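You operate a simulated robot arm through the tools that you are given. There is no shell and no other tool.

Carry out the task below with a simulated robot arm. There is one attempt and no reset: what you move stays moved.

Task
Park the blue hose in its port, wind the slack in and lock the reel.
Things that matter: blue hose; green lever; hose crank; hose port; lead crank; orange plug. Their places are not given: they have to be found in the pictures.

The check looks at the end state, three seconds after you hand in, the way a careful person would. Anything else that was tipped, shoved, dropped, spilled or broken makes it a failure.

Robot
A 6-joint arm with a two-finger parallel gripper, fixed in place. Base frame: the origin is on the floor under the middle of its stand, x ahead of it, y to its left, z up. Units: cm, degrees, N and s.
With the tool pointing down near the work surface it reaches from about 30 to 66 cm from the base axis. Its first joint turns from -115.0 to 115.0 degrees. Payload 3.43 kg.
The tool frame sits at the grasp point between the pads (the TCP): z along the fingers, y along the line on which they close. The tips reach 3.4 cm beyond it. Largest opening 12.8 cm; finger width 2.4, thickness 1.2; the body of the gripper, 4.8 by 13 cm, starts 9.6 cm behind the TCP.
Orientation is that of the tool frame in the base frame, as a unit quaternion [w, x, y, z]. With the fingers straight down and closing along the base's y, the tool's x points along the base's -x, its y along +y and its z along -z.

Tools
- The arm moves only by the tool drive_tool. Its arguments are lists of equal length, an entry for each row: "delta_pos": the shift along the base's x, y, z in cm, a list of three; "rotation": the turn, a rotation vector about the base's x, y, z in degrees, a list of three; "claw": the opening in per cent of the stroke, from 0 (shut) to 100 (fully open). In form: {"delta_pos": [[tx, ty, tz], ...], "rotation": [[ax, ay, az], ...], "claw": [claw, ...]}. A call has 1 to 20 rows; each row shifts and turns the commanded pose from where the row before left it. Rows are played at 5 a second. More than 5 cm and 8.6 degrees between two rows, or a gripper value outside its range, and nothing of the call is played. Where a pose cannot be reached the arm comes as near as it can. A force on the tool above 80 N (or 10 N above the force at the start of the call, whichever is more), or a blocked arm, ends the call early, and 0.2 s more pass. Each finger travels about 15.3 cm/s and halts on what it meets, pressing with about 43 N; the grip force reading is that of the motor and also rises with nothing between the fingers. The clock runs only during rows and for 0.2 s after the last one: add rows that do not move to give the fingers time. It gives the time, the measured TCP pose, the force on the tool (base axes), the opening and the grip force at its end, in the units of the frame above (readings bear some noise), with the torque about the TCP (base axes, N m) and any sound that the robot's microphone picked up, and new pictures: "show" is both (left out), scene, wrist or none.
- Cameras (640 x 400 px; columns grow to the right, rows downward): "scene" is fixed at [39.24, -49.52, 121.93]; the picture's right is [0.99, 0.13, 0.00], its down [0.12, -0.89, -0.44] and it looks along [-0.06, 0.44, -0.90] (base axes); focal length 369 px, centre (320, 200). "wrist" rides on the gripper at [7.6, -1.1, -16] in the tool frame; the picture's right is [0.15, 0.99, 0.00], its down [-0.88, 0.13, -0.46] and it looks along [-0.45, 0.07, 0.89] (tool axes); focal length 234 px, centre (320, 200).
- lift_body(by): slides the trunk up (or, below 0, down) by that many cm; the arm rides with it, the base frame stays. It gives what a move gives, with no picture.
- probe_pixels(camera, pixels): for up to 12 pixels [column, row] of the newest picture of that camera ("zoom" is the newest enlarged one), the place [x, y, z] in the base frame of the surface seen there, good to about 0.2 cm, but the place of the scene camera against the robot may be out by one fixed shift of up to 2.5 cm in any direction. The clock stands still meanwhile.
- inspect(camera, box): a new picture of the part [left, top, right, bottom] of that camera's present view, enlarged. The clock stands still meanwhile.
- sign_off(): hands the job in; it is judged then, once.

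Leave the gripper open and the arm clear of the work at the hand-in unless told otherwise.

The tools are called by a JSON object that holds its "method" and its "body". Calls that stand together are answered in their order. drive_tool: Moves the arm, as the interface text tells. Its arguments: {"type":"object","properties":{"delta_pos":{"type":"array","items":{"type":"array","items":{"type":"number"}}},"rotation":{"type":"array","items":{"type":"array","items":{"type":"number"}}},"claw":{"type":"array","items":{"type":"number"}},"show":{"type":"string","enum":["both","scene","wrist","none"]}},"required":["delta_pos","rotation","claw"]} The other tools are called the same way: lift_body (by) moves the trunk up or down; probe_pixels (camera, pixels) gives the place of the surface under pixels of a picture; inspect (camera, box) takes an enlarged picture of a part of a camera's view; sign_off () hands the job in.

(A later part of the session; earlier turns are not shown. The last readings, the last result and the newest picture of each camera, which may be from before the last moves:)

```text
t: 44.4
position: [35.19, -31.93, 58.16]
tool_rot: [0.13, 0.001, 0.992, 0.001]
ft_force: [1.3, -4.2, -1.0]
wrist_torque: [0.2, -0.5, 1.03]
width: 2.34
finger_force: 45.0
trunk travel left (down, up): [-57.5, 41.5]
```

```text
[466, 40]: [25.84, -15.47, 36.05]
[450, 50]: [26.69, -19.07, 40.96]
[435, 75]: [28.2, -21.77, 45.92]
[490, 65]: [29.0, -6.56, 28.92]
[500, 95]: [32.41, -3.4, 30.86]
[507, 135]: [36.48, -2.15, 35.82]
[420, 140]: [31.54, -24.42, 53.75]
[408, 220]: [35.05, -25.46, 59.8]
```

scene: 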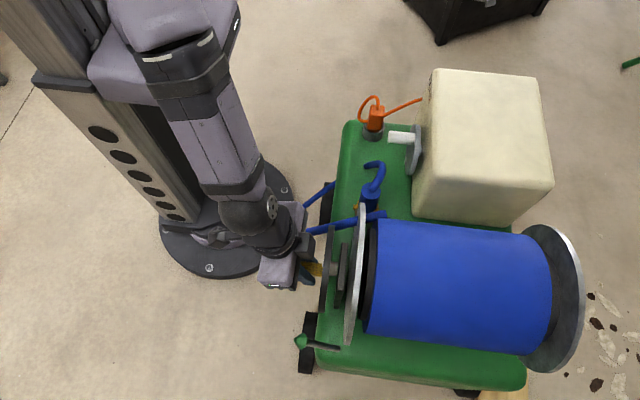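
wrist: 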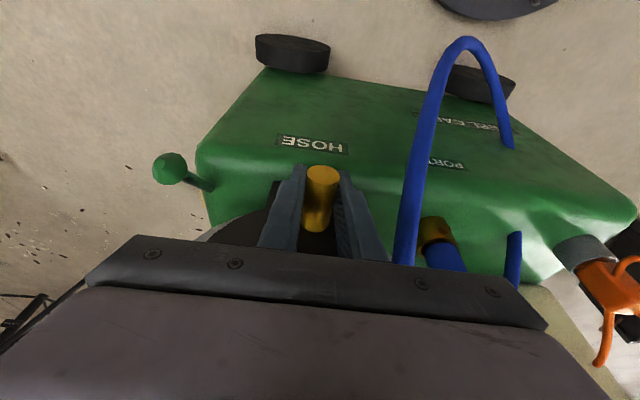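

The baseline is recorded: the loop's lowest part is z≈28.9 near (29,-6.6). I continue the same way for 60° along the circle.

{"method": "drive_tool", "body": {"delta_pos": [[0, 0.753, 0.173], [0, 0.723, 0.266], [0, 0.682, 0.359], [0, 0.629, 0.445], [0, 0.566, 0.522], [0, 0.492, 0.593], [0, 0.411, 0.651], [0, 0.323, 0.7], [0, 0, 0]], "rotation": [[0, 0, 0], [0, 0, 0], [0, 0, 0], [0, 0, 0], [0, 0, 0], [0, 0, 0], [0, 0, 0], [0, 0, 0], [0, 0, 0]], "claw": [8, 8, 8, 8, 8, 8, 8, 8, 8]}}

```text
t: 46.4
position: [35.08, -27.77, 61.86]
tool_rot: [0.129, 0.003, 0.992, -0.002]
ft_force: [0.4, -22.5, -9.1]
wrist_torque: [0.78, -0.09, 0.54]
width: 2.22
finger_force: 44.5
trunk travel left (down, up): [-57.5, 41.5]
```

scene: 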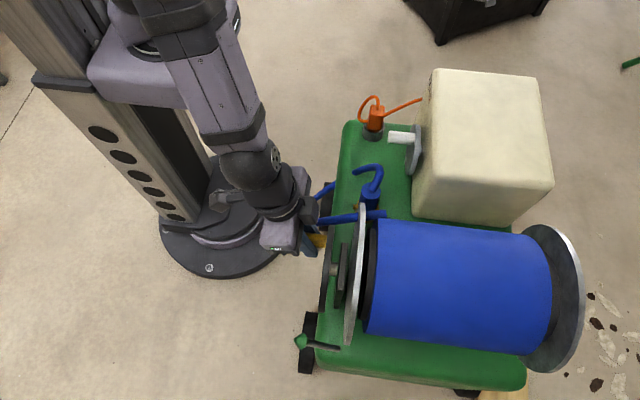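
wrist: 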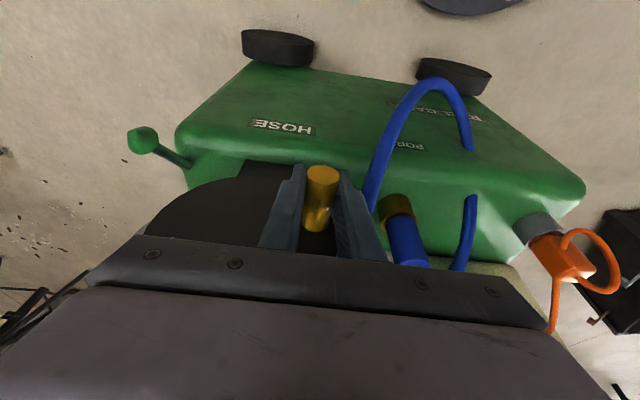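

The loop's apex has moved back onto the cart face. I probe it for comparison.

{"method": "probe_pixels", "body": {"camera": "wrist", "pixels": [[440, 83], [420, 92], [400, 115], [458, 100], [465, 125], [470, 148], [385, 160], [375, 195]]}}

```text
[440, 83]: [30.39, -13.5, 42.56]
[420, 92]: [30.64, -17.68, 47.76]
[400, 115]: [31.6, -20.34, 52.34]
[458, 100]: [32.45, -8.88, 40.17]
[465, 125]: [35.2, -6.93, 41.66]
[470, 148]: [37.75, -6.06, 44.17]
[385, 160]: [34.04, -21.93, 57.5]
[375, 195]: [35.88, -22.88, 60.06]
```

The loop's bottom rose from z≈29 to z≈40, so this direction winds in. The circle refits to centre (-33.27, 63.9), radius 5.88. I continue 60° more with corrected steps.

{"method": "drive_tool", "body": {"delta_pos": [[0, -0.036, 0.808], [0, 0.121, 0.759], [0, 0.021, 0.769], [0, -0.08, 0.765], [0, -0.179, 0.748], [0, -0.275, 0.718], [0, -0.366, 0.676], [0, -0.452, 0.623], [0, 0, 0]], "rotation": [[0, 0, 0], [0, 0, 0], [0, 0, 0], [0, 0, 0], [0, 0, 0], [0, 0, 0], [0, 0, 0], [0, 0, 0], [0, 0, 0]], "claw": [8, 8, 8, 8, 8, 8, 8, 8, 8]}}

```text
t: 48.4
position: [35.11, -28.42, 67.86]
tool_rot: [0.129, 0.001, 0.992, 0.001]
ft_force: [2.7, 17.6, 1.1]
wrist_torque: [0.56, 0.17, 0.94]
width: 2.31
finger_force: 45.1
trunk travel left (down, up): [-57.5, 41.5]
```

scene: 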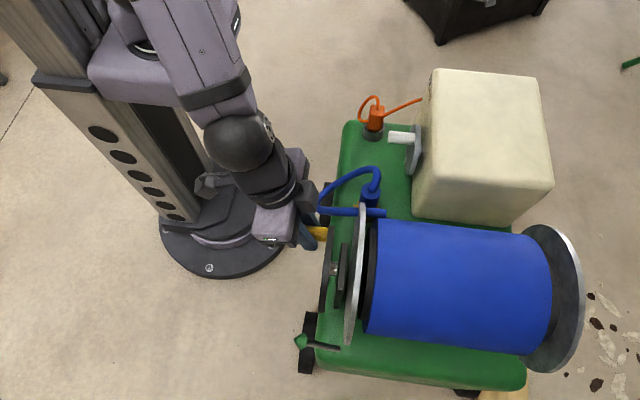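
wrist: 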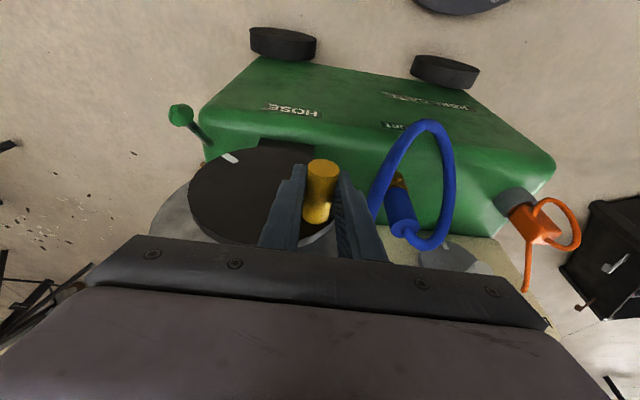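

The loop is now small and close to the cart. I probe the loop and the handle to refine the circle before going on.

{"method": "inspect", "body": {"camera": "wrist", "box": [340, 100, 480, 260]}}

{"method": "probe_pixels", "body": {"camera": "wrist", "pixels": [[430, 125], [410, 135], [390, 160], [447, 150], [450, 190], [440, 230], [420, 242], [375, 200], [322, 170], [322, 185], [230, 158], [406, 228]]}}

```text
2.50 times, centred on (410, 180) of wrist
```

zoom: 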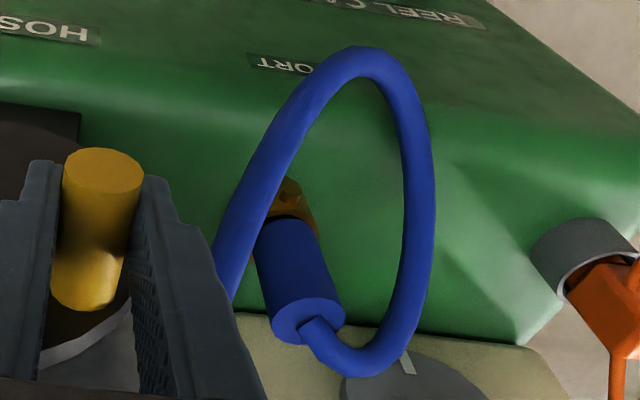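

```text
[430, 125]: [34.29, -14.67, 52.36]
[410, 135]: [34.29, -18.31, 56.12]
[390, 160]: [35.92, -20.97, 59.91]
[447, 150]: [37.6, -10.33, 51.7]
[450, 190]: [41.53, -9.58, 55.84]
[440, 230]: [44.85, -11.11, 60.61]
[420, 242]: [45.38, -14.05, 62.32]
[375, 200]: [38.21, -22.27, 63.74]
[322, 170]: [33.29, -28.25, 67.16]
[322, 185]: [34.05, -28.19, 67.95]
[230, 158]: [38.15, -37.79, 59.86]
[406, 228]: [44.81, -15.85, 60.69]
```

The handle has crept 0.9 cm down in the pads (its centre is near z≈66.95, at crank angle ≈121°), which is harmless. The loop still has perhaps 30 cm of slack. I follow the true circle for another 30°.

{"method": "drive_tool", "body": {"delta_pos": [[0, -0.144, 0.733], [0, -0.521, 0.565], [0, -0.591, 0.493], [0, -0.649, 0.412], [0, 0, 0]], "rotation": [[0, 0, 0], [0, 0, 0], [0, 0, 0], [0, 0, 0], [0, 0, 0]], "claw": [8, 8, 8, 8, 8]}}

{"method": "inspect", "body": {"camera": "wrist", "box": [270, 80, 490, 260]}}

```text
t: 49.6
position: [35.27, -30.64, 69.98]
tool_rot: [0.13, 0.002, 0.992, 0.0]
ft_force: [-6.0, 0.5, 3.5]
wrist_torque: [-0.07, 0.51, 0.24]
width: 2.21
finger_force: 45.4
trunk travel left (down, up): [-57.5, 41.5]
```

scene: 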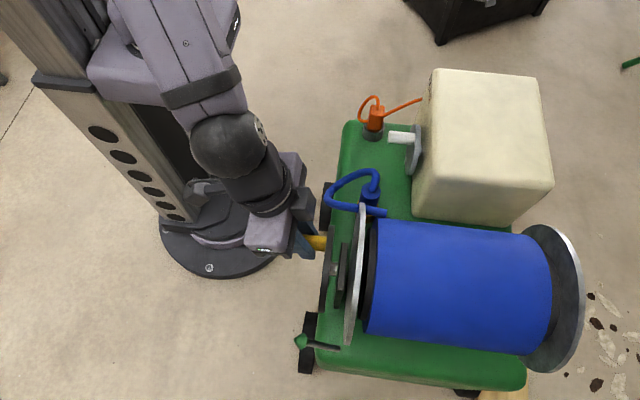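
wrist: 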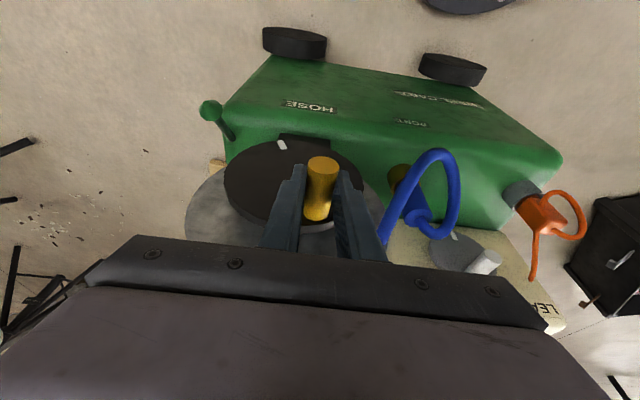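

```text
2.22 times, centred on (380, 170) of wrist
```

zoom: 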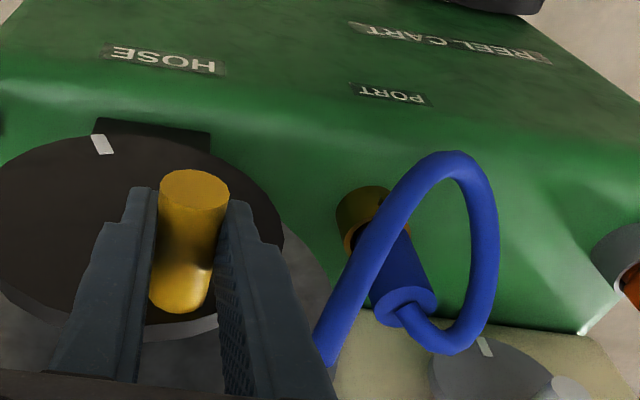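

The loop keeps shrinking with low force (about 7 N). I probe the handle and loop again.

{"method": "probe_pixels", "body": {"camera": "wrist", "pixels": [[436, 152], [420, 160], [405, 185], [455, 175], [458, 205], [440, 232], [390, 225], [322, 164], [320, 178], [318, 200], [282, 145], [405, 225]]}}

```text
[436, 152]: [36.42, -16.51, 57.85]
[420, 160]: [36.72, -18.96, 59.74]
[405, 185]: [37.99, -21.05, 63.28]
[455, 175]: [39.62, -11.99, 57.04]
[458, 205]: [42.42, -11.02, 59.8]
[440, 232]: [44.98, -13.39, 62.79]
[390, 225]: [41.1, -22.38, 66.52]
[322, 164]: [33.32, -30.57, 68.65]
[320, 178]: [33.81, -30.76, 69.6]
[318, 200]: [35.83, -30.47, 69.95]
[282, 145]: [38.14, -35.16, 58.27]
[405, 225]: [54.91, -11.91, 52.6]
```

The handle is at crank angle ≈151° and about 20 cm of slack remains. I turn another 30° over the top.

{"method": "drive_tool", "body": {"delta_pos": [[0, -0.698, 0.323], [0, -0.735, 0.229], [0, -0.757, 0.132], [0, -0.769, 0.031], [0, 0, 0]], "rotation": [[0, 0, 0], [0, 0, 0], [0, 0, 0], [0, 0, 0], [0, 0, 0]], "claw": [8, 8, 8, 8, 8]}}

{"method": "inspect", "body": {"camera": "wrist", "box": [270, 80, 490, 260]}}

```text
t: 50.8
position: [35.11, -33.0, 70.73]
tool_rot: [0.129, 0.0, 0.992, 0.004]
ft_force: [5.9, 29.5, 7.0]
wrist_torque: [0.59, -1.43, 1.04]
width: 2.36
finger_force: 45.1
trunk travel left (down, up): [-57.5, 41.5]
```

scene: 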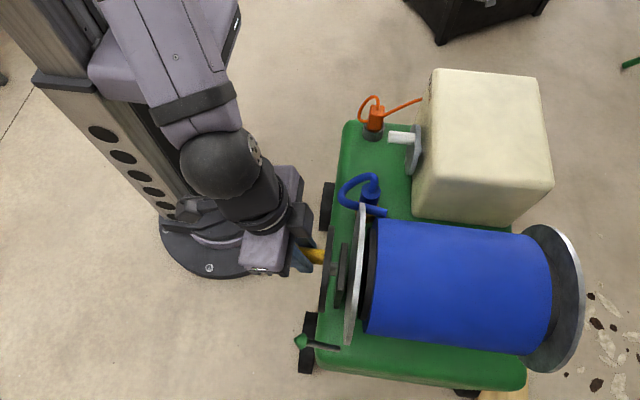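
wrist: 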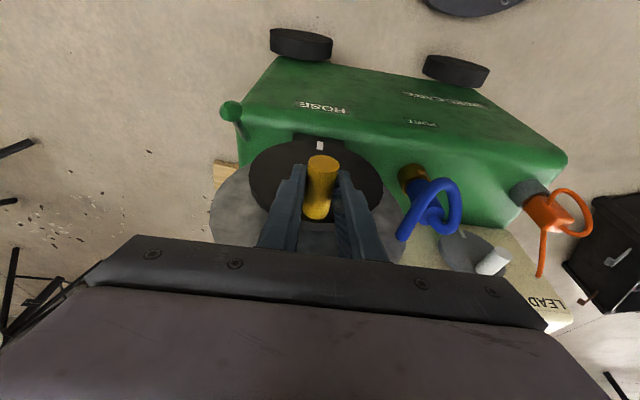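

```text
2.22 times, centred on (380, 170) of wrist
```

zoom: 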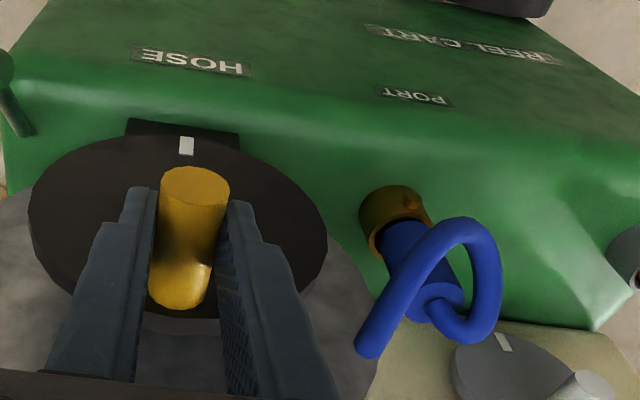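

The force has risen to about 30 N against the turn, so the hose may be getting taut. I check whether the nozzle is still seated and how big the loop is.

{"method": "probe_pixels", "body": {"camera": "wrist", "pixels": [[440, 180], [425, 192], [405, 233], [455, 195], [458, 215], [440, 230], [415, 210], [322, 164], [320, 178], [318, 200], [320, 146], [420, 225]]}}

{"method": "inspect", "body": {"camera": "wrist", "box": [380, 150, 480, 250]}}

{"method": "inspect", "body": {"camera": "scene", "box": [320, 150, 420, 230]}}

```text
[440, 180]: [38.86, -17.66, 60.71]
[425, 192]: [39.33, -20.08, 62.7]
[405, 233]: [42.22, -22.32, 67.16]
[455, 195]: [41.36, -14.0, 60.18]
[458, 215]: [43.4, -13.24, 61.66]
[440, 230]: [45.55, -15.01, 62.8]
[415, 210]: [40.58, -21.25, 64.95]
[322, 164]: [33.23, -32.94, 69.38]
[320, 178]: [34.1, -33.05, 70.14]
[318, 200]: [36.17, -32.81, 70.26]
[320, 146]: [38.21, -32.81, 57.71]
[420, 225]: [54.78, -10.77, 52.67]
```

```text
4.00 times, centred on (430, 200) of wrist
```

zoom: 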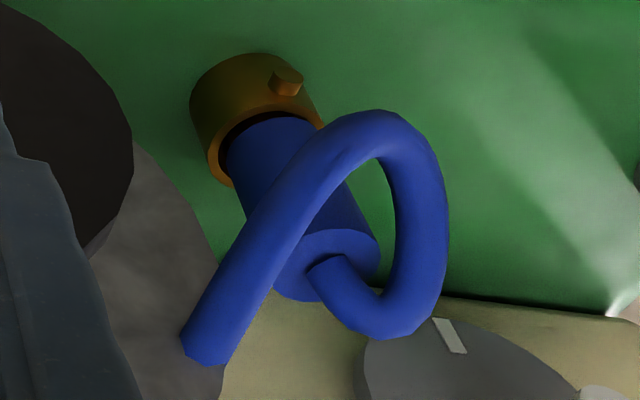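

```text
5.00 times, centred on (370, 190) of scene
```

zoom: 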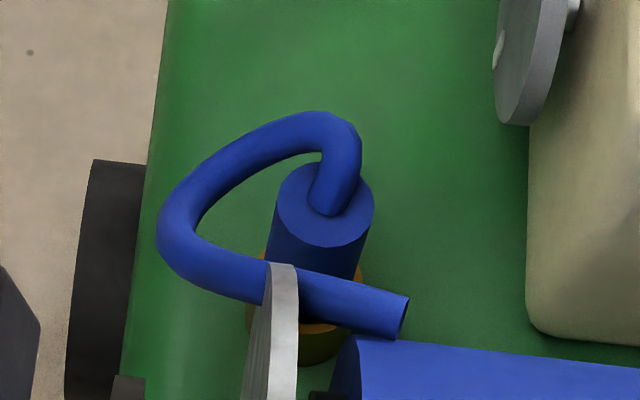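

The nozzle is still seated and the loop is now about 22 cm against roughly 10 straight across. I hold still briefly to see if the resisting force stays.

{"method": "drive_tool", "body": {"delta_pos": [[0, 0, 0], [0, 0, 0], [0, 0, 0]], "rotation": [[0, 0, 0], [0, 0, 0], [0, 0, 0]], "claw": [8, 8, 8], "show": "none"}}

```text
t: 51.6
position: [35.02, -33.0, 70.64]
tool_rot: [0.129, 0.001, 0.992, 0.004]
ft_force: [10.4, 30.6, 7.4]
wrist_torque: [0.64, -0.47, 0.86]
width: 2.35
finger_force: 45.2
trunk travel left (down, up): [-57.5, 41.5]
```

The resistance is steady at about 30 N. I push a further 0.3 cm to see whether the crank still turns or is at its end.

{"method": "drive_tool", "body": {"delta_pos": [[0, -0.3, 0], [0, 0, 0], [0, 0, 0]], "rotation": [[0, 0, 0], [0, 0, 0], [0, 0, 0]], "claw": [8, 8, 8]}}

{"method": "inspect", "body": {"camera": "wrist", "box": [270, 80, 490, 260]}}

```text
t: 52.4
position: [35.1, -32.93, 70.82]
tool_rot: [0.127, 0.001, 0.992, 0.007]
ft_force: [9.3, 38.5, 13.9]
wrist_torque: [0.71, 0.46, -0.75]
width: 2.33
finger_force: 45.1
trunk travel left (down, up): [-57.5, 41.5]
```

scene: 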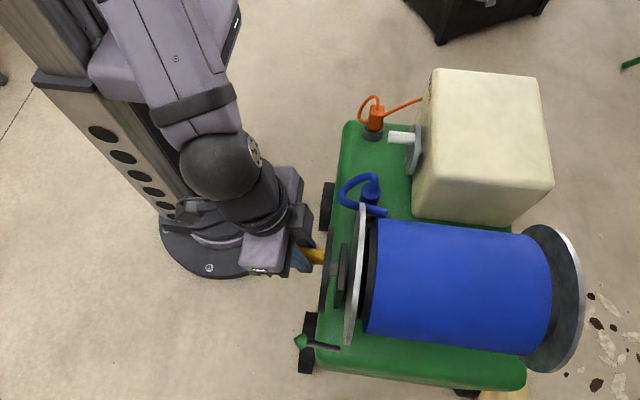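
wrist: 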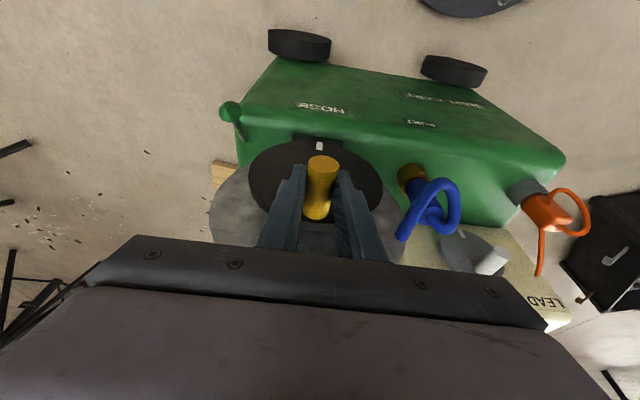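

```text
2.22 times, centred on (380, 170) of wrist
```

zoom: 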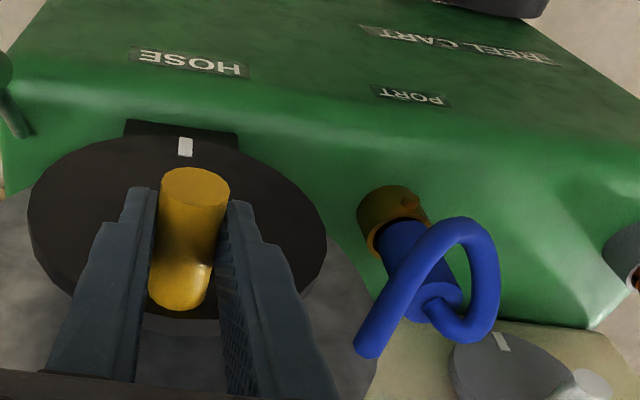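

The handle didn't move while the force rose, so the crank is at its end and the slack is in, with the nozzle still in place. I relax the push without turning the crank back.

{"method": "drive_tool", "body": {"delta_pos": [[0, 0.25, 0.05], [0, 0.2, 0.05], [0, 0, 0]], "rotation": [[0, 0, 0], [0, 0, 0], [0, 0, 0]], "claw": [8, 8, 8], "show": "none"}}

```text
t: 53.2
position: [35.09, -33.11, 70.65]
tool_rot: [0.128, 0.001, 0.992, 0.003]
ft_force: [8.5, 26.1, -0.1]
wrist_torque: [0.48, -0.51, 0.78]
width: 2.33
finger_force: 45.3
trunk travel left (down, up): [-57.5, 41.5]
```

Still 26 N. I relax a bit more.

{"method": "drive_tool", "body": {"delta_pos": [[-0.05, 0.15, 0], [-0.05, 0.15, 0], [0, 0, 0]], "rotation": [[0, 0, 0], [0, 0, 0], [0, 0, 0]], "claw": [8, 8, 8], "show": "wrist"}}

{"method": "inspect", "body": {"camera": "wrist", "box": [270, 80, 490, 260]}}

```text
t: 54.0
position: [34.96, -33.07, 70.78]
tool_rot: [0.129, 0.0, 0.992, 0.001]
ft_force: [11.2, 15.1, -7.4]
wrist_torque: [0.29, 0.02, 1.12]
width: 2.35
finger_force: 45.1
trunk travel left (down, up): [-57.5, 41.5]
```

wrist: 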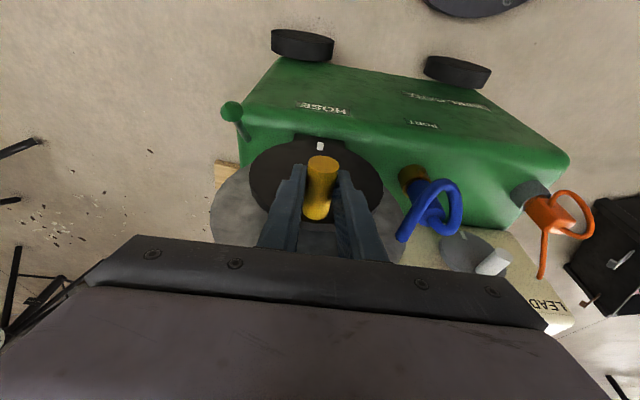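

```text
2.22 times, centred on (380, 170) of wrist
```

zoom: 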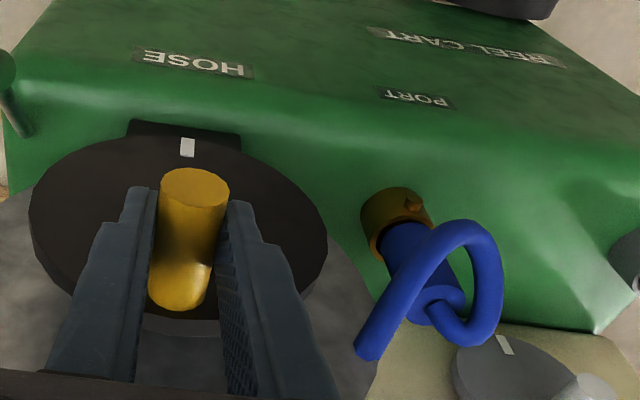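

The crank hasn't moved back. I open the fingers only slightly, to about 3.1 cm, so the handle stays caged, and see whether it tries to run back.

{"method": "drive_tool", "body": {"delta_pos": [[0, 0, 0], [0, 0, 0], [0, 0, 0], [0, 0, 0], [0, 0, 0]], "rotation": [[0, 0, 0], [0, 0, 0], [0, 0, 0], [0, 0, 0], [0, 0, 0]], "claw": [19, 24, 24, 24, 24], "show": "wrist"}}

{"method": "inspect", "body": {"camera": "wrist", "box": [270, 80, 490, 260]}}

```text
t: 55.2
position: [35.0, -33.06, 70.73]
tool_rot: [0.129, 0.002, 0.992, -0.001]
ft_force: [-1.3, 0.3, -0.5]
wrist_torque: [-0.02, 0.03, -0.02]
width: 3.1
finger_force: 0.1
trunk travel left (down, up): [-57.5, 41.5]
```

wrist: 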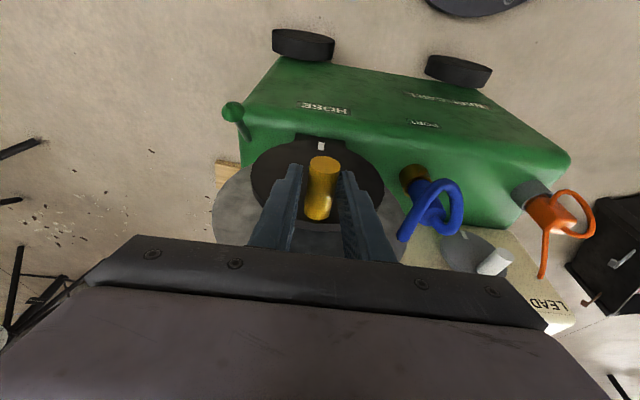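

```text
2.22 times, centred on (380, 170) of wrist
```

zoom: 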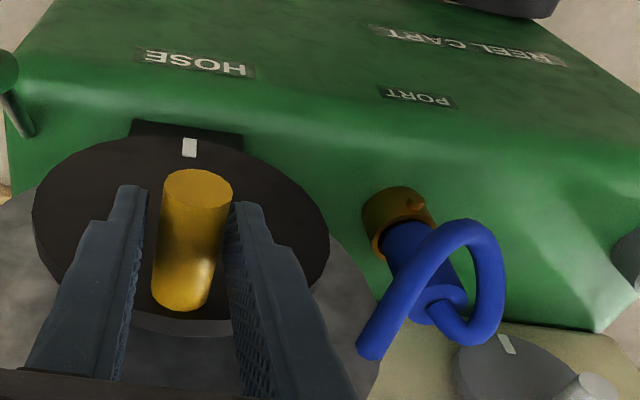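

It stays put by itself. To confirm this really is the end of winding and not a jam from the grip, I nudge the handle with only the +y finger, 0.6 cm in -y.

{"method": "drive_tool", "body": {"delta_pos": [[0, -0.2, 0], [0, -0.2, 0], [0, -0.2, 0], [0, 0, 0]], "rotation": [[0, 0, 0], [0, 0, 0], [0, 0, 0], [0, 0, 0]], "claw": [24, 24, 24, 24], "show": "wrist"}}

{"method": "inspect", "body": {"camera": "wrist", "box": [270, 80, 490, 260]}}

```text
t: 56.2
position: [35.14, -33.52, 70.72]
tool_rot: [0.129, 0.001, 0.992, 0.001]
ft_force: [3.0, 8.4, -0.3]
wrist_torque: [0.17, -0.02, 0.1]
width: 3.56
finger_force: 4.5
trunk travel left (down, up): [-57.5, 41.5]
```

wrist: 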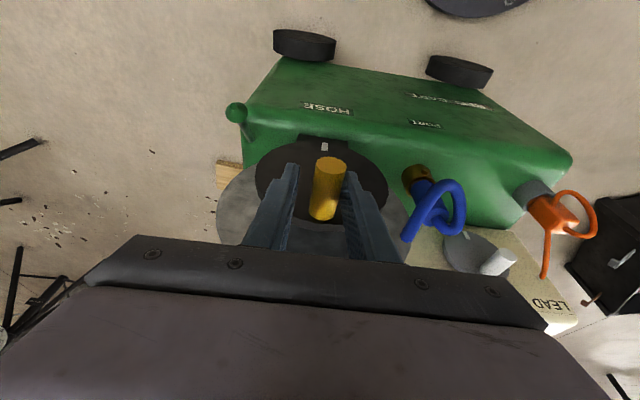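

```text
2.22 times, centred on (380, 170) of wrist
```

zoom: 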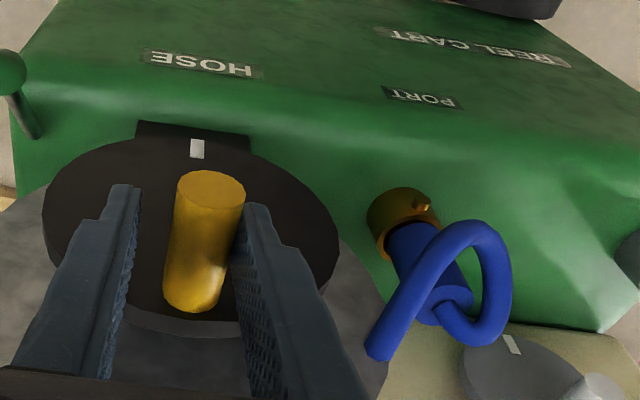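

The finger just yielded at 8 N and the crank stayed put, so it is at its end. I unload, lift clear and move to look closely at the green lever.

{"method": "drive_tool", "body": {"delta_pos": [[0, 0.5, 0.5], [0, 0, 2], [0, 0, 3], [0, 0, 3], [-2, -3, 0], [-2, -3, 0], [-1, -2, 0], [0, 0, 0]], "rotation": [[0, 0, 0], [0, 0, 0], [0, 0, 0], [0, 0, 0], [0, 0, 0], [0, 0, 0], [0, 0, 0], [0, 0, 0]], "claw": [28, 35, 43, 43, 50, 60, 60, 60]}}

{"method": "inspect", "body": {"camera": "wrist", "box": [220, 60, 420, 220]}}

{"method": "inspect", "body": {"camera": "scene", "box": [280, 310, 380, 390]}}

```text
t: 58.0
position: [29.94, -41.3, 79.36]
tool_rot: [0.13, 0.001, 0.992, 0.001]
ft_force: [0.8, 0.2, -0.2]
wrist_torque: [0.03, 0.01, 0.0]
width: 7.72
finger_force: 0.1
trunk travel left (down, up): [-57.5, 41.5]
```

scene: 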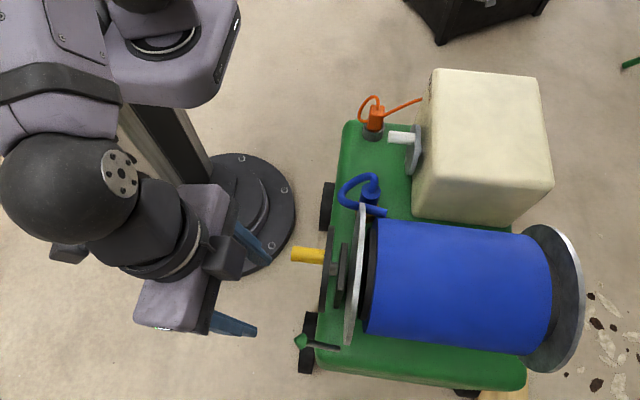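
wrist: 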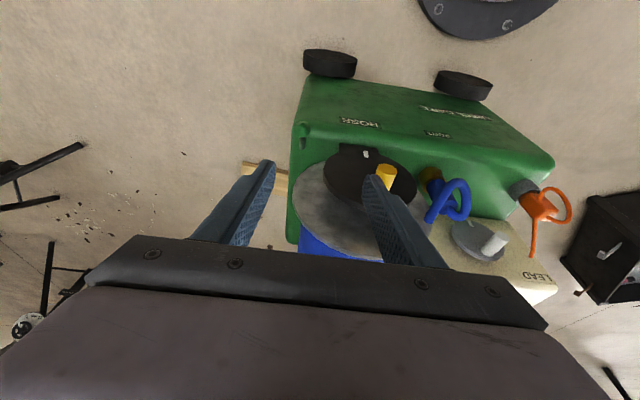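

```text
2.50 times, centred on (320, 140) of wrist
```

zoom: 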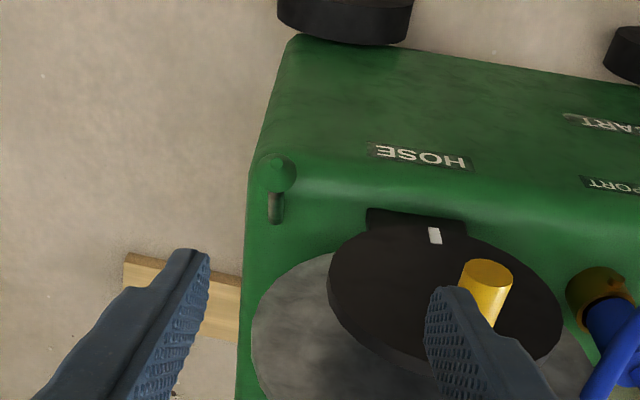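

```text
5.00 times, centred on (330, 350) of scene
```

zoom: 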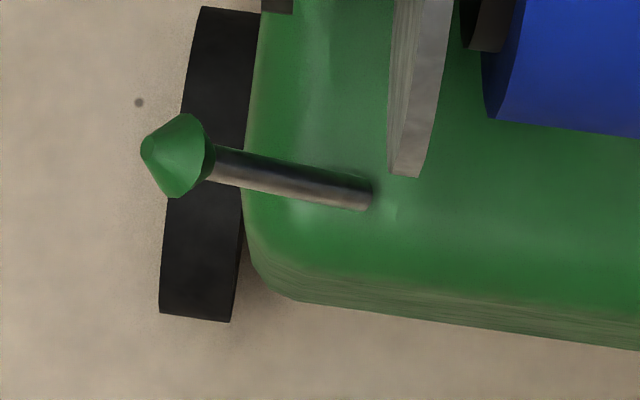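

The lever's rod rises from the cart top near (43,-43.7,50.5), leaning 41° up towards the robot with the knob at about (35.5,-43.4,57). The reel turned freely, so this is the unlocked position. It sits beside the flange, so I'll come at the knob from the front with the tool tilted 45°, keeping the gripper body away from flange and disc. First I tilt further at a safe distance and look.

{"method": "drive_tool", "body": {"delta_pos": [[0, -0.5, -2], [0, -0.5, -3], [-0.5, -0.6, -3], [-0.5, -0.6, -3], [0, 0, -2], [0, 0, 0]], "rotation": [[0, -7.5, 0], [0, -7.5, 0], [0, -7.5, 0], [0, -7.5, 0], [0, 0, 0], [0, 0, 0]], "claw": [60, 60, 50, 43, 40, 40]}}

```text
t: 59.4
position: [29.0, -43.35, 66.15]
tool_rot: [0.382, 0.001, 0.924, 0.0]
ft_force: [0.6, -0.6, -0.3]
wrist_torque: [-0.03, 0.0, 0.0]
width: 5.11
finger_force: 0.0
trunk travel left (down, up): [-57.5, 41.5]
```

scene: 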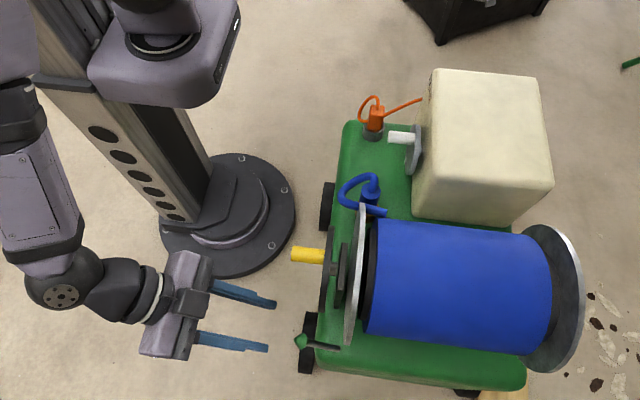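
wrist: 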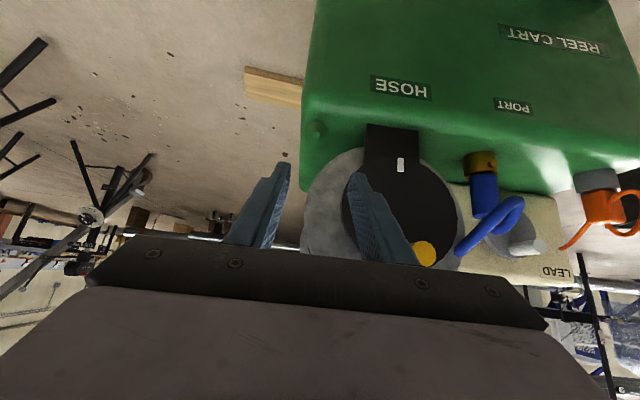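

The pose was reached. The knob appears at about (317,128), green against green. I enlarge that spot.

{"method": "inspect", "body": {"camera": "wrist", "box": [280, 90, 400, 190]}}

{"method": "probe_pixels", "body": {"camera": "wrist", "pixels": [[317, 128], [312, 128], [323, 128], [318, 122], [318, 135], [318, 145], [318, 155], [310, 190], [330, 200], [345, 160]]}}

```text
4.00 times, centred on (340, 140) of wrist
```

zoom: 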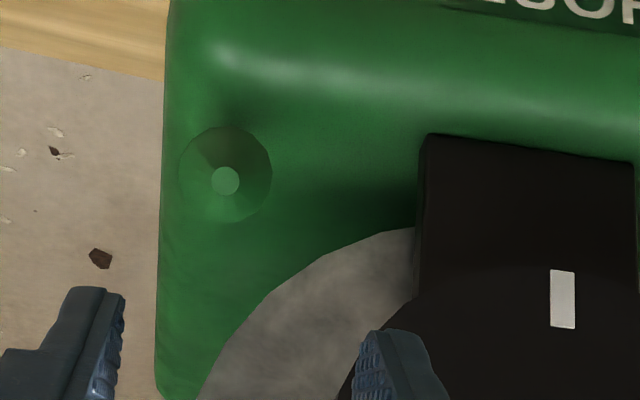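

```text
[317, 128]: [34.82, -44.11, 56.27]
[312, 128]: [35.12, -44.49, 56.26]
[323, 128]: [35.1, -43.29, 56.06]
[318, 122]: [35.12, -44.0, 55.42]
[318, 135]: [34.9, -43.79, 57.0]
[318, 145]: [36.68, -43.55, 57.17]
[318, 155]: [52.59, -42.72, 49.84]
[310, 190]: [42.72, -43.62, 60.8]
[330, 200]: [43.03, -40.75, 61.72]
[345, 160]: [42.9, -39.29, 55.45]
```

The knob is about 2.7 cm wide, centred near (35.7, -43.95, 56.5). I bring the open fingers around it along the tool axis.

{"method": "drive_tool", "body": {"delta_pos": [[0.5, -0.3, -2], [0.5, -0.3, -1.75], [1.5, 0, -1.5], [1.5, 0, -1.5], [1.4, 0, -1.4], [1.3, 0, -1.3], [0, 0, 0]], "rotation": [[0, 0, 0], [0, 0, 0], [0, 0, 0], [0, 0, 0], [0, 0, 0], [0, 0, 0], [0, 0, 0]], "claw": [40, 40, 40, 40, 40, 40, 40]}}

{"method": "inspect", "body": {"camera": "wrist", "box": [220, 120, 420, 260]}}

```text
t: 61.0
position: [35.78, -44.03, 56.8]
tool_rot: [0.382, 0.002, 0.924, 0.0]
ft_force: [-0.3, -0.9, -0.6]
wrist_torque: [-0.02, -0.02, 0.01]
width: 5.1
finger_force: 0.1
trunk travel left (down, up): [-57.5, 41.5]
```

scene: 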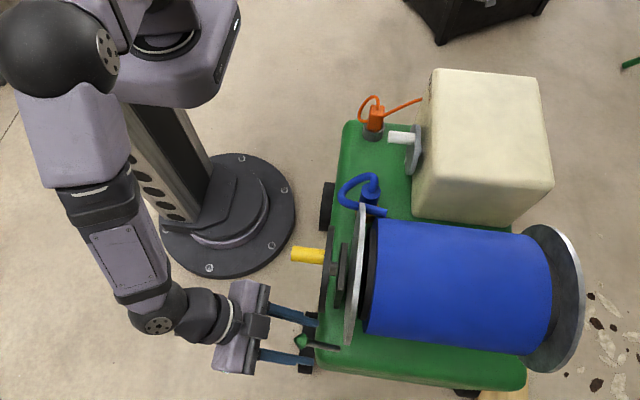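
wrist: 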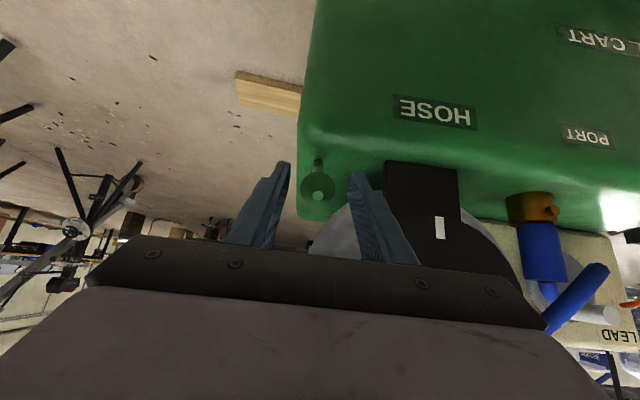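

```text
2.86 times, centred on (320, 190) of wrist
```

zoom: 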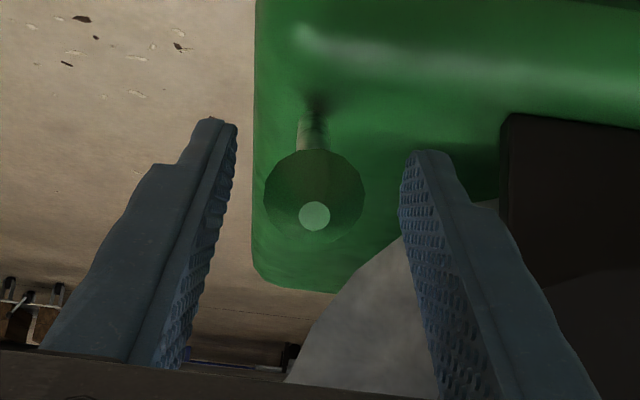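

The knob sits centred between the fingers. I close on it.

{"method": "drive_tool", "body": {"delta_pos": [[0, 0, 0], [0, 0, 0], [0, 0, 0], [0, 0, 0]], "rotation": [[0, 0, 0], [0, 0, 0], [0, 0, 0], [0, 0, 0]], "claw": [28, 18, 12, 12], "show": "wrist"}}

{"method": "inspect", "body": {"camera": "wrist", "box": [220, 120, 420, 260]}}

```text
t: 62.0
position: [35.72, -44.22, 56.76]
tool_rot: [0.381, 0.003, 0.924, -0.001]
ft_force: [3.4, -11.3, -1.2]
wrist_torque: [-0.09, -0.07, -0.08]
width: 2.66
finger_force: 45.3
trunk travel left (down, up): [-57.5, 41.5]
```

wrist: 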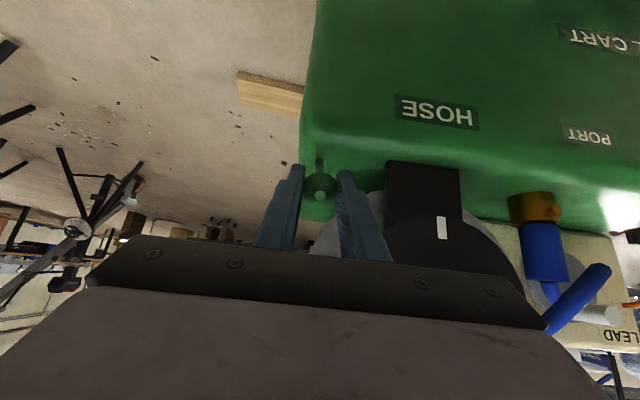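

```text
2.86 times, centred on (320, 190) of wrist
```

zoom: 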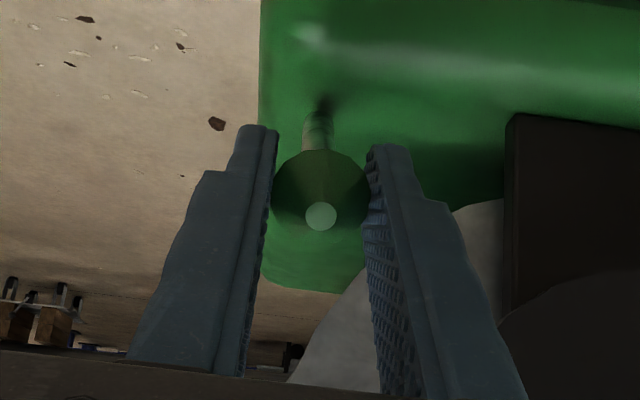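

The knob is gripped (2.66 cm). I try a small 0.6 cm move towards upright (+x, +z) and read the force.

{"method": "drive_tool", "body": {"delta_pos": [[0, -0.15, 0], [0.2, 0, 0.22], [0.2, 0, 0.22], [0, 0, 0]], "rotation": [[0, 0, 0], [0, 0, 0], [0, 0, 0], [0, 0, 0]], "claw": [12, 12, 12, 12], "show": "none"}}

```text
t: 63.0
position: [36.0, -44.35, 56.95]
tool_rot: [0.38, 0.002, 0.925, 0.001]
ft_force: [-15.3, -4.4, -5.7]
wrist_torque: [-0.01, 1.25, -0.04]
width: 2.67
finger_force: 45.2
trunk travel left (down, up): [-57.5, 41.5]
```

It moved about 0.35 cm against 15 N. I go another 0.6 cm the same way to see if it swings or is blocked.

{"method": "drive_tool", "body": {"delta_pos": [[0.2, 0, 0.22], [0.2, 0, 0.22], [0, 0, 0]], "rotation": [[0, 0, 0], [0, 0, 0], [0, 0, 0]], "claw": [12, 12, 12], "show": "wrist"}}

{"method": "inspect", "body": {"camera": "wrist", "box": [220, 120, 420, 260]}}

{"method": "inspect", "body": {"camera": "scene", "box": [270, 290, 390, 380]}}

```text
t: 63.8
position: [36.4, -44.2, 57.56]
tool_rot: [0.38, 0.002, 0.925, 0.001]
ft_force: [-10.3, -0.6, -9.7]
wrist_torque: [-0.03, 1.29, -0.02]
width: 2.68
finger_force: 45.1
trunk travel left (down, up): [-57.5, 41.5]
```

wrist: 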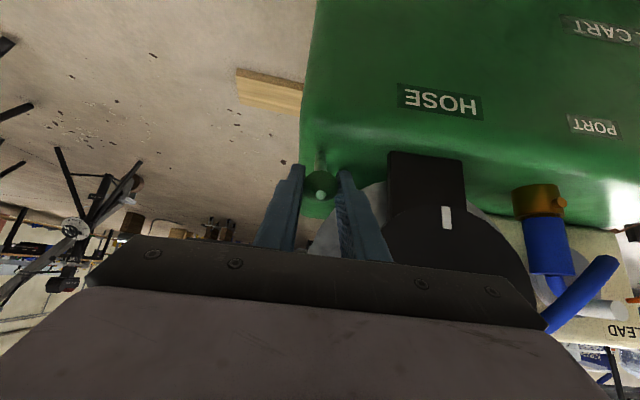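

```text
2.86 times, centred on (320, 190) of wrist
```

zoom: 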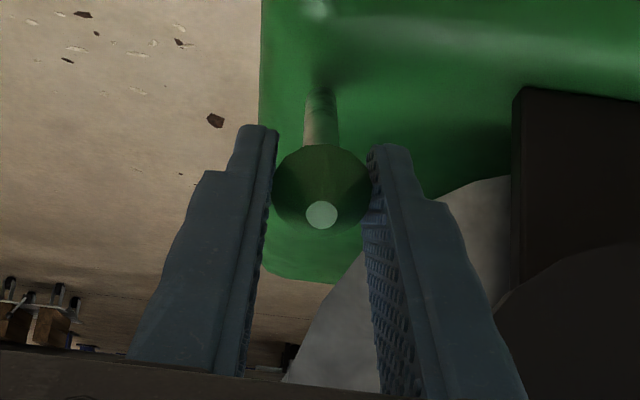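

```text
4.44 times, centred on (330, 335) of scene
```

zoom: 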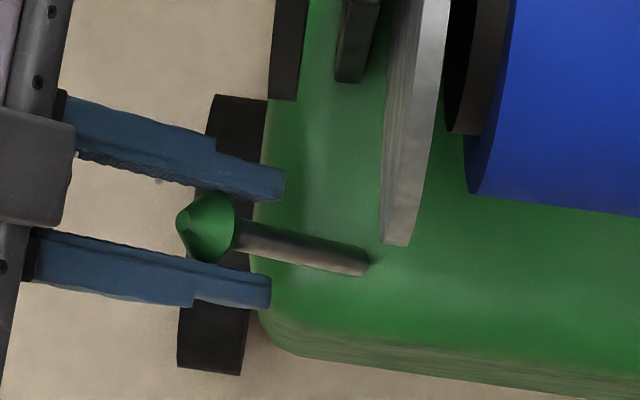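

The lever swings: more of the rod is showing and the force is a steady 14 N. I continue along its arc to about 62° elevation, where the fingertips are still clear of the flange.

{"method": "drive_tool", "body": {"delta_pos": [[0.49, 0, 0.44], [0.58, 0, 0.45], [0.61, 0, 0.41], [0.63, 0, 0.37], [0, 0, 0]], "rotation": [[0, 0, 0], [0, 0, 0], [0, 0, 0], [0, 0, 0], [0, 0, 0]], "claw": [12, 12, 12, 12, 12], "show": "wrist"}}

{"method": "inspect", "body": {"camera": "wrist", "box": [220, 120, 420, 260]}}

{"method": "inspect", "body": {"camera": "scene", "box": [270, 290, 390, 380]}}

```text
t: 65.0
position: [38.73, -44.31, 59.3]
tool_rot: [0.382, 0.001, 0.924, 0.001]
ft_force: [-10.3, 3.6, -7.9]
wrist_torque: [0.04, 1.28, 0.03]
width: 2.67
finger_force: 45.0
trunk travel left (down, up): [-57.5, 41.5]
```

wrist: 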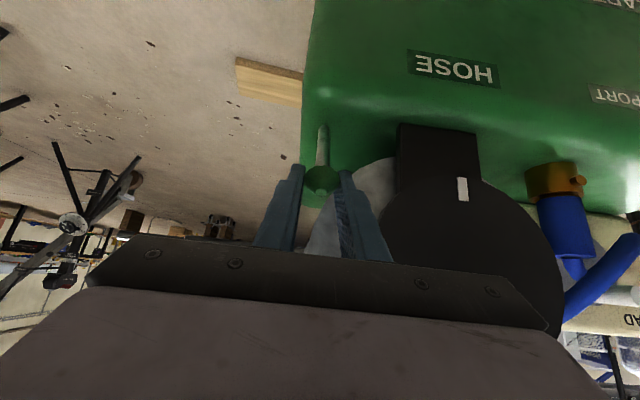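

```text
2.86 times, centred on (320, 190) of wrist
```

zoom: 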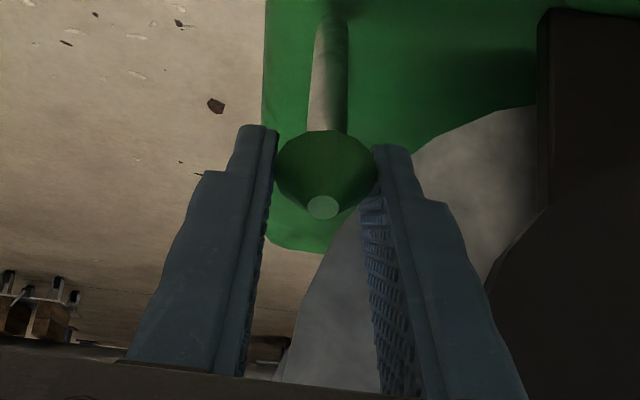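

```text
4.44 times, centred on (330, 335) of scene
```

zoom: 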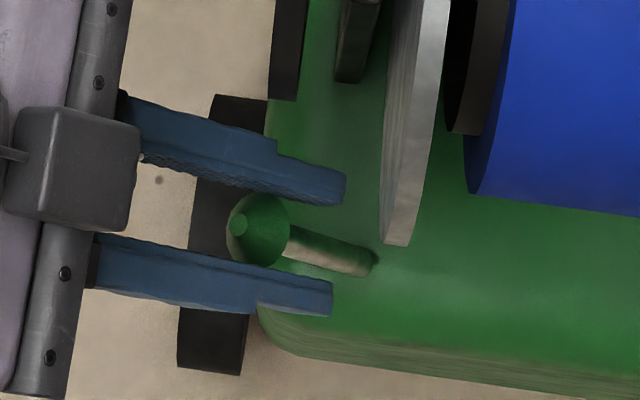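

It's moving smoothly, still about 13 N, with the knob now at about 62° elevation. The +y fingertip would soon meet the flange, so I'll let go, back off along the tool axis and push the knob from behind with closed fingertips instead.

{"method": "drive_tool", "body": {"delta_pos": [[0, 0, 0], [0, 0, 0], [-1.5, 0, 1.5], [-1.5, 0, 1.5], [-2, 0, 2], [0, 0, 0]], "rotation": [[0, 0, 0], [0, 0, 0], [0, 0, 0], [0, 0, 0], [0, 0, 0], [0, 0, 0]], "claw": [31, 31, 31, 31, 31, 31]}}

{"method": "inspect", "body": {"camera": "scene", "box": [270, 290, 390, 380]}}

```text
t: 66.4
position: [33.66, -44.22, 64.42]
tool_rot: [0.381, 0.001, 0.925, 0.001]
ft_force: [-1.0, -0.6, 0.0]
wrist_torque: [0.0, -0.01, -0.01]
width: 3.98
finger_force: 0.0
trunk travel left (down, up): [-57.5, 41.5]
```

scene: 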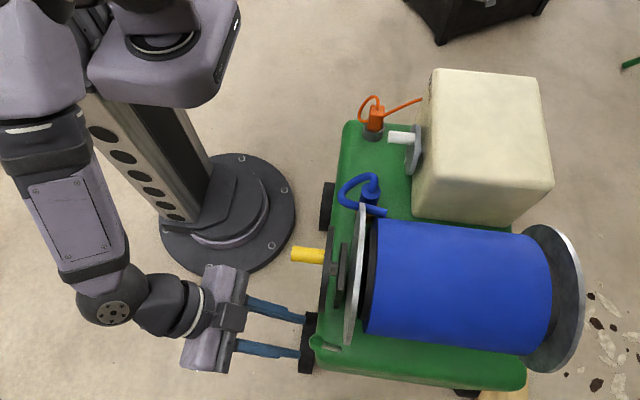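
wrist: 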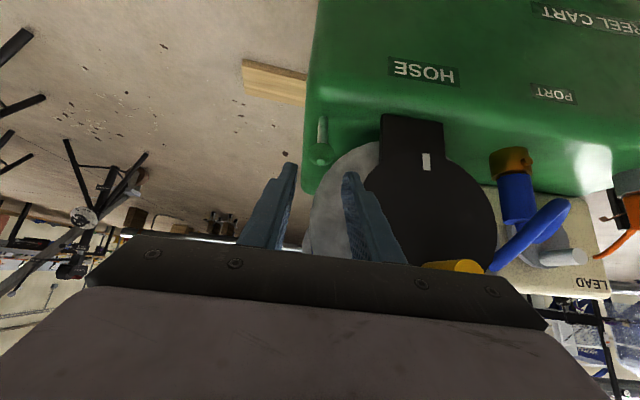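

```text
4.44 times, centred on (330, 335) of scene
```

zoom: 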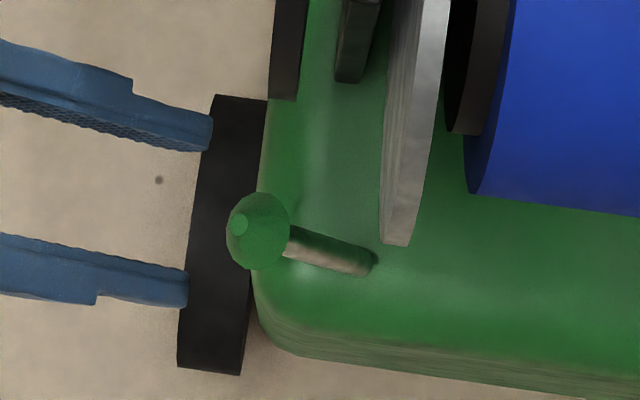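

The lever stays where I left it. I now lower the tool to a flatter 70° tilt behind the knob, shift 0.9 cm in -y to clear the flange and close the fingers fully.

{"method": "drive_tool", "body": {"delta_pos": [[-1.5, -0.3, 0], [-0.8, -0.3, -0.5], [0, -0.3, -1], [0, 0, -1], [0, 0, -0.7], [0, 0, 0]], "rotation": [[0, -6.25, 0], [0, -6.25, 0], [0, -6.25, 0], [0, -6.25, 0], [0, 0, 0], [0, 0, 0]], "claw": [20, 10, 0, 0, 0, 0]}}

{"method": "inspect", "body": {"camera": "scene", "box": [270, 290, 390, 380]}}

```text
t: 67.8
position: [31.43, -45.16, 61.12]
tool_rot: [0.574, 0.001, 0.819, 0.001]
ft_force: [-0.4, 0.4, 0.2]
wrist_torque: [0.01, -0.01, -0.01]
width: 0.01
finger_force: 32.8
trunk travel left (down, up): [-57.5, 41.5]
```

scene: 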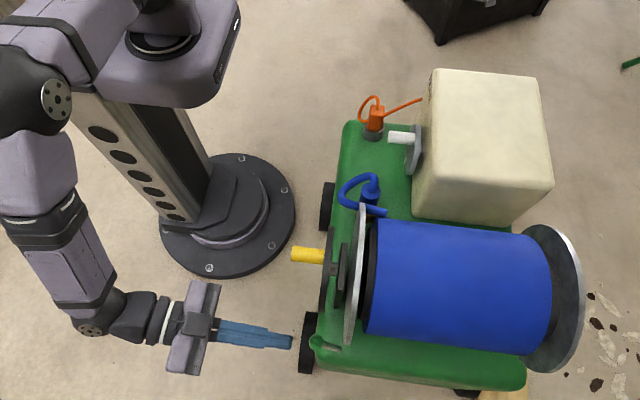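
wrist: 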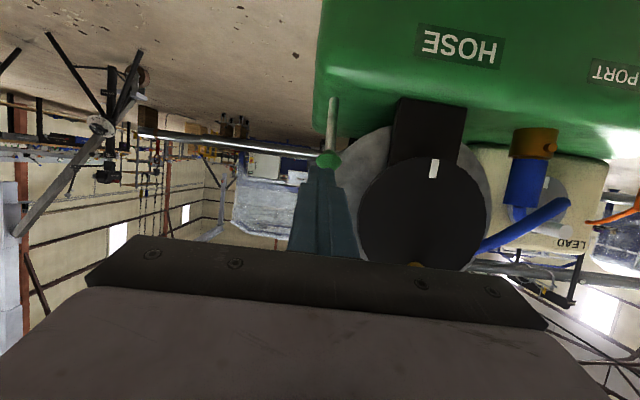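

```text
4.44 times, centred on (330, 335) of scene
```

zoom: 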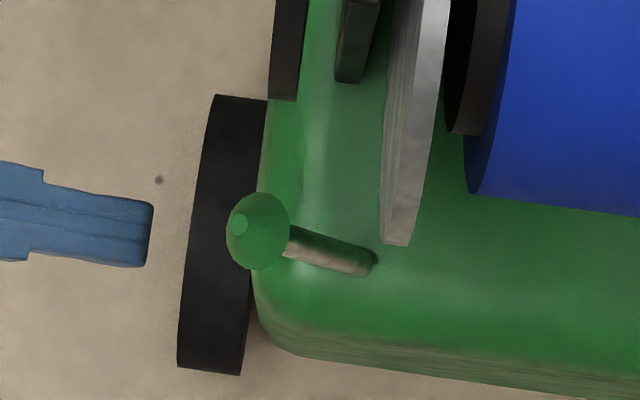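

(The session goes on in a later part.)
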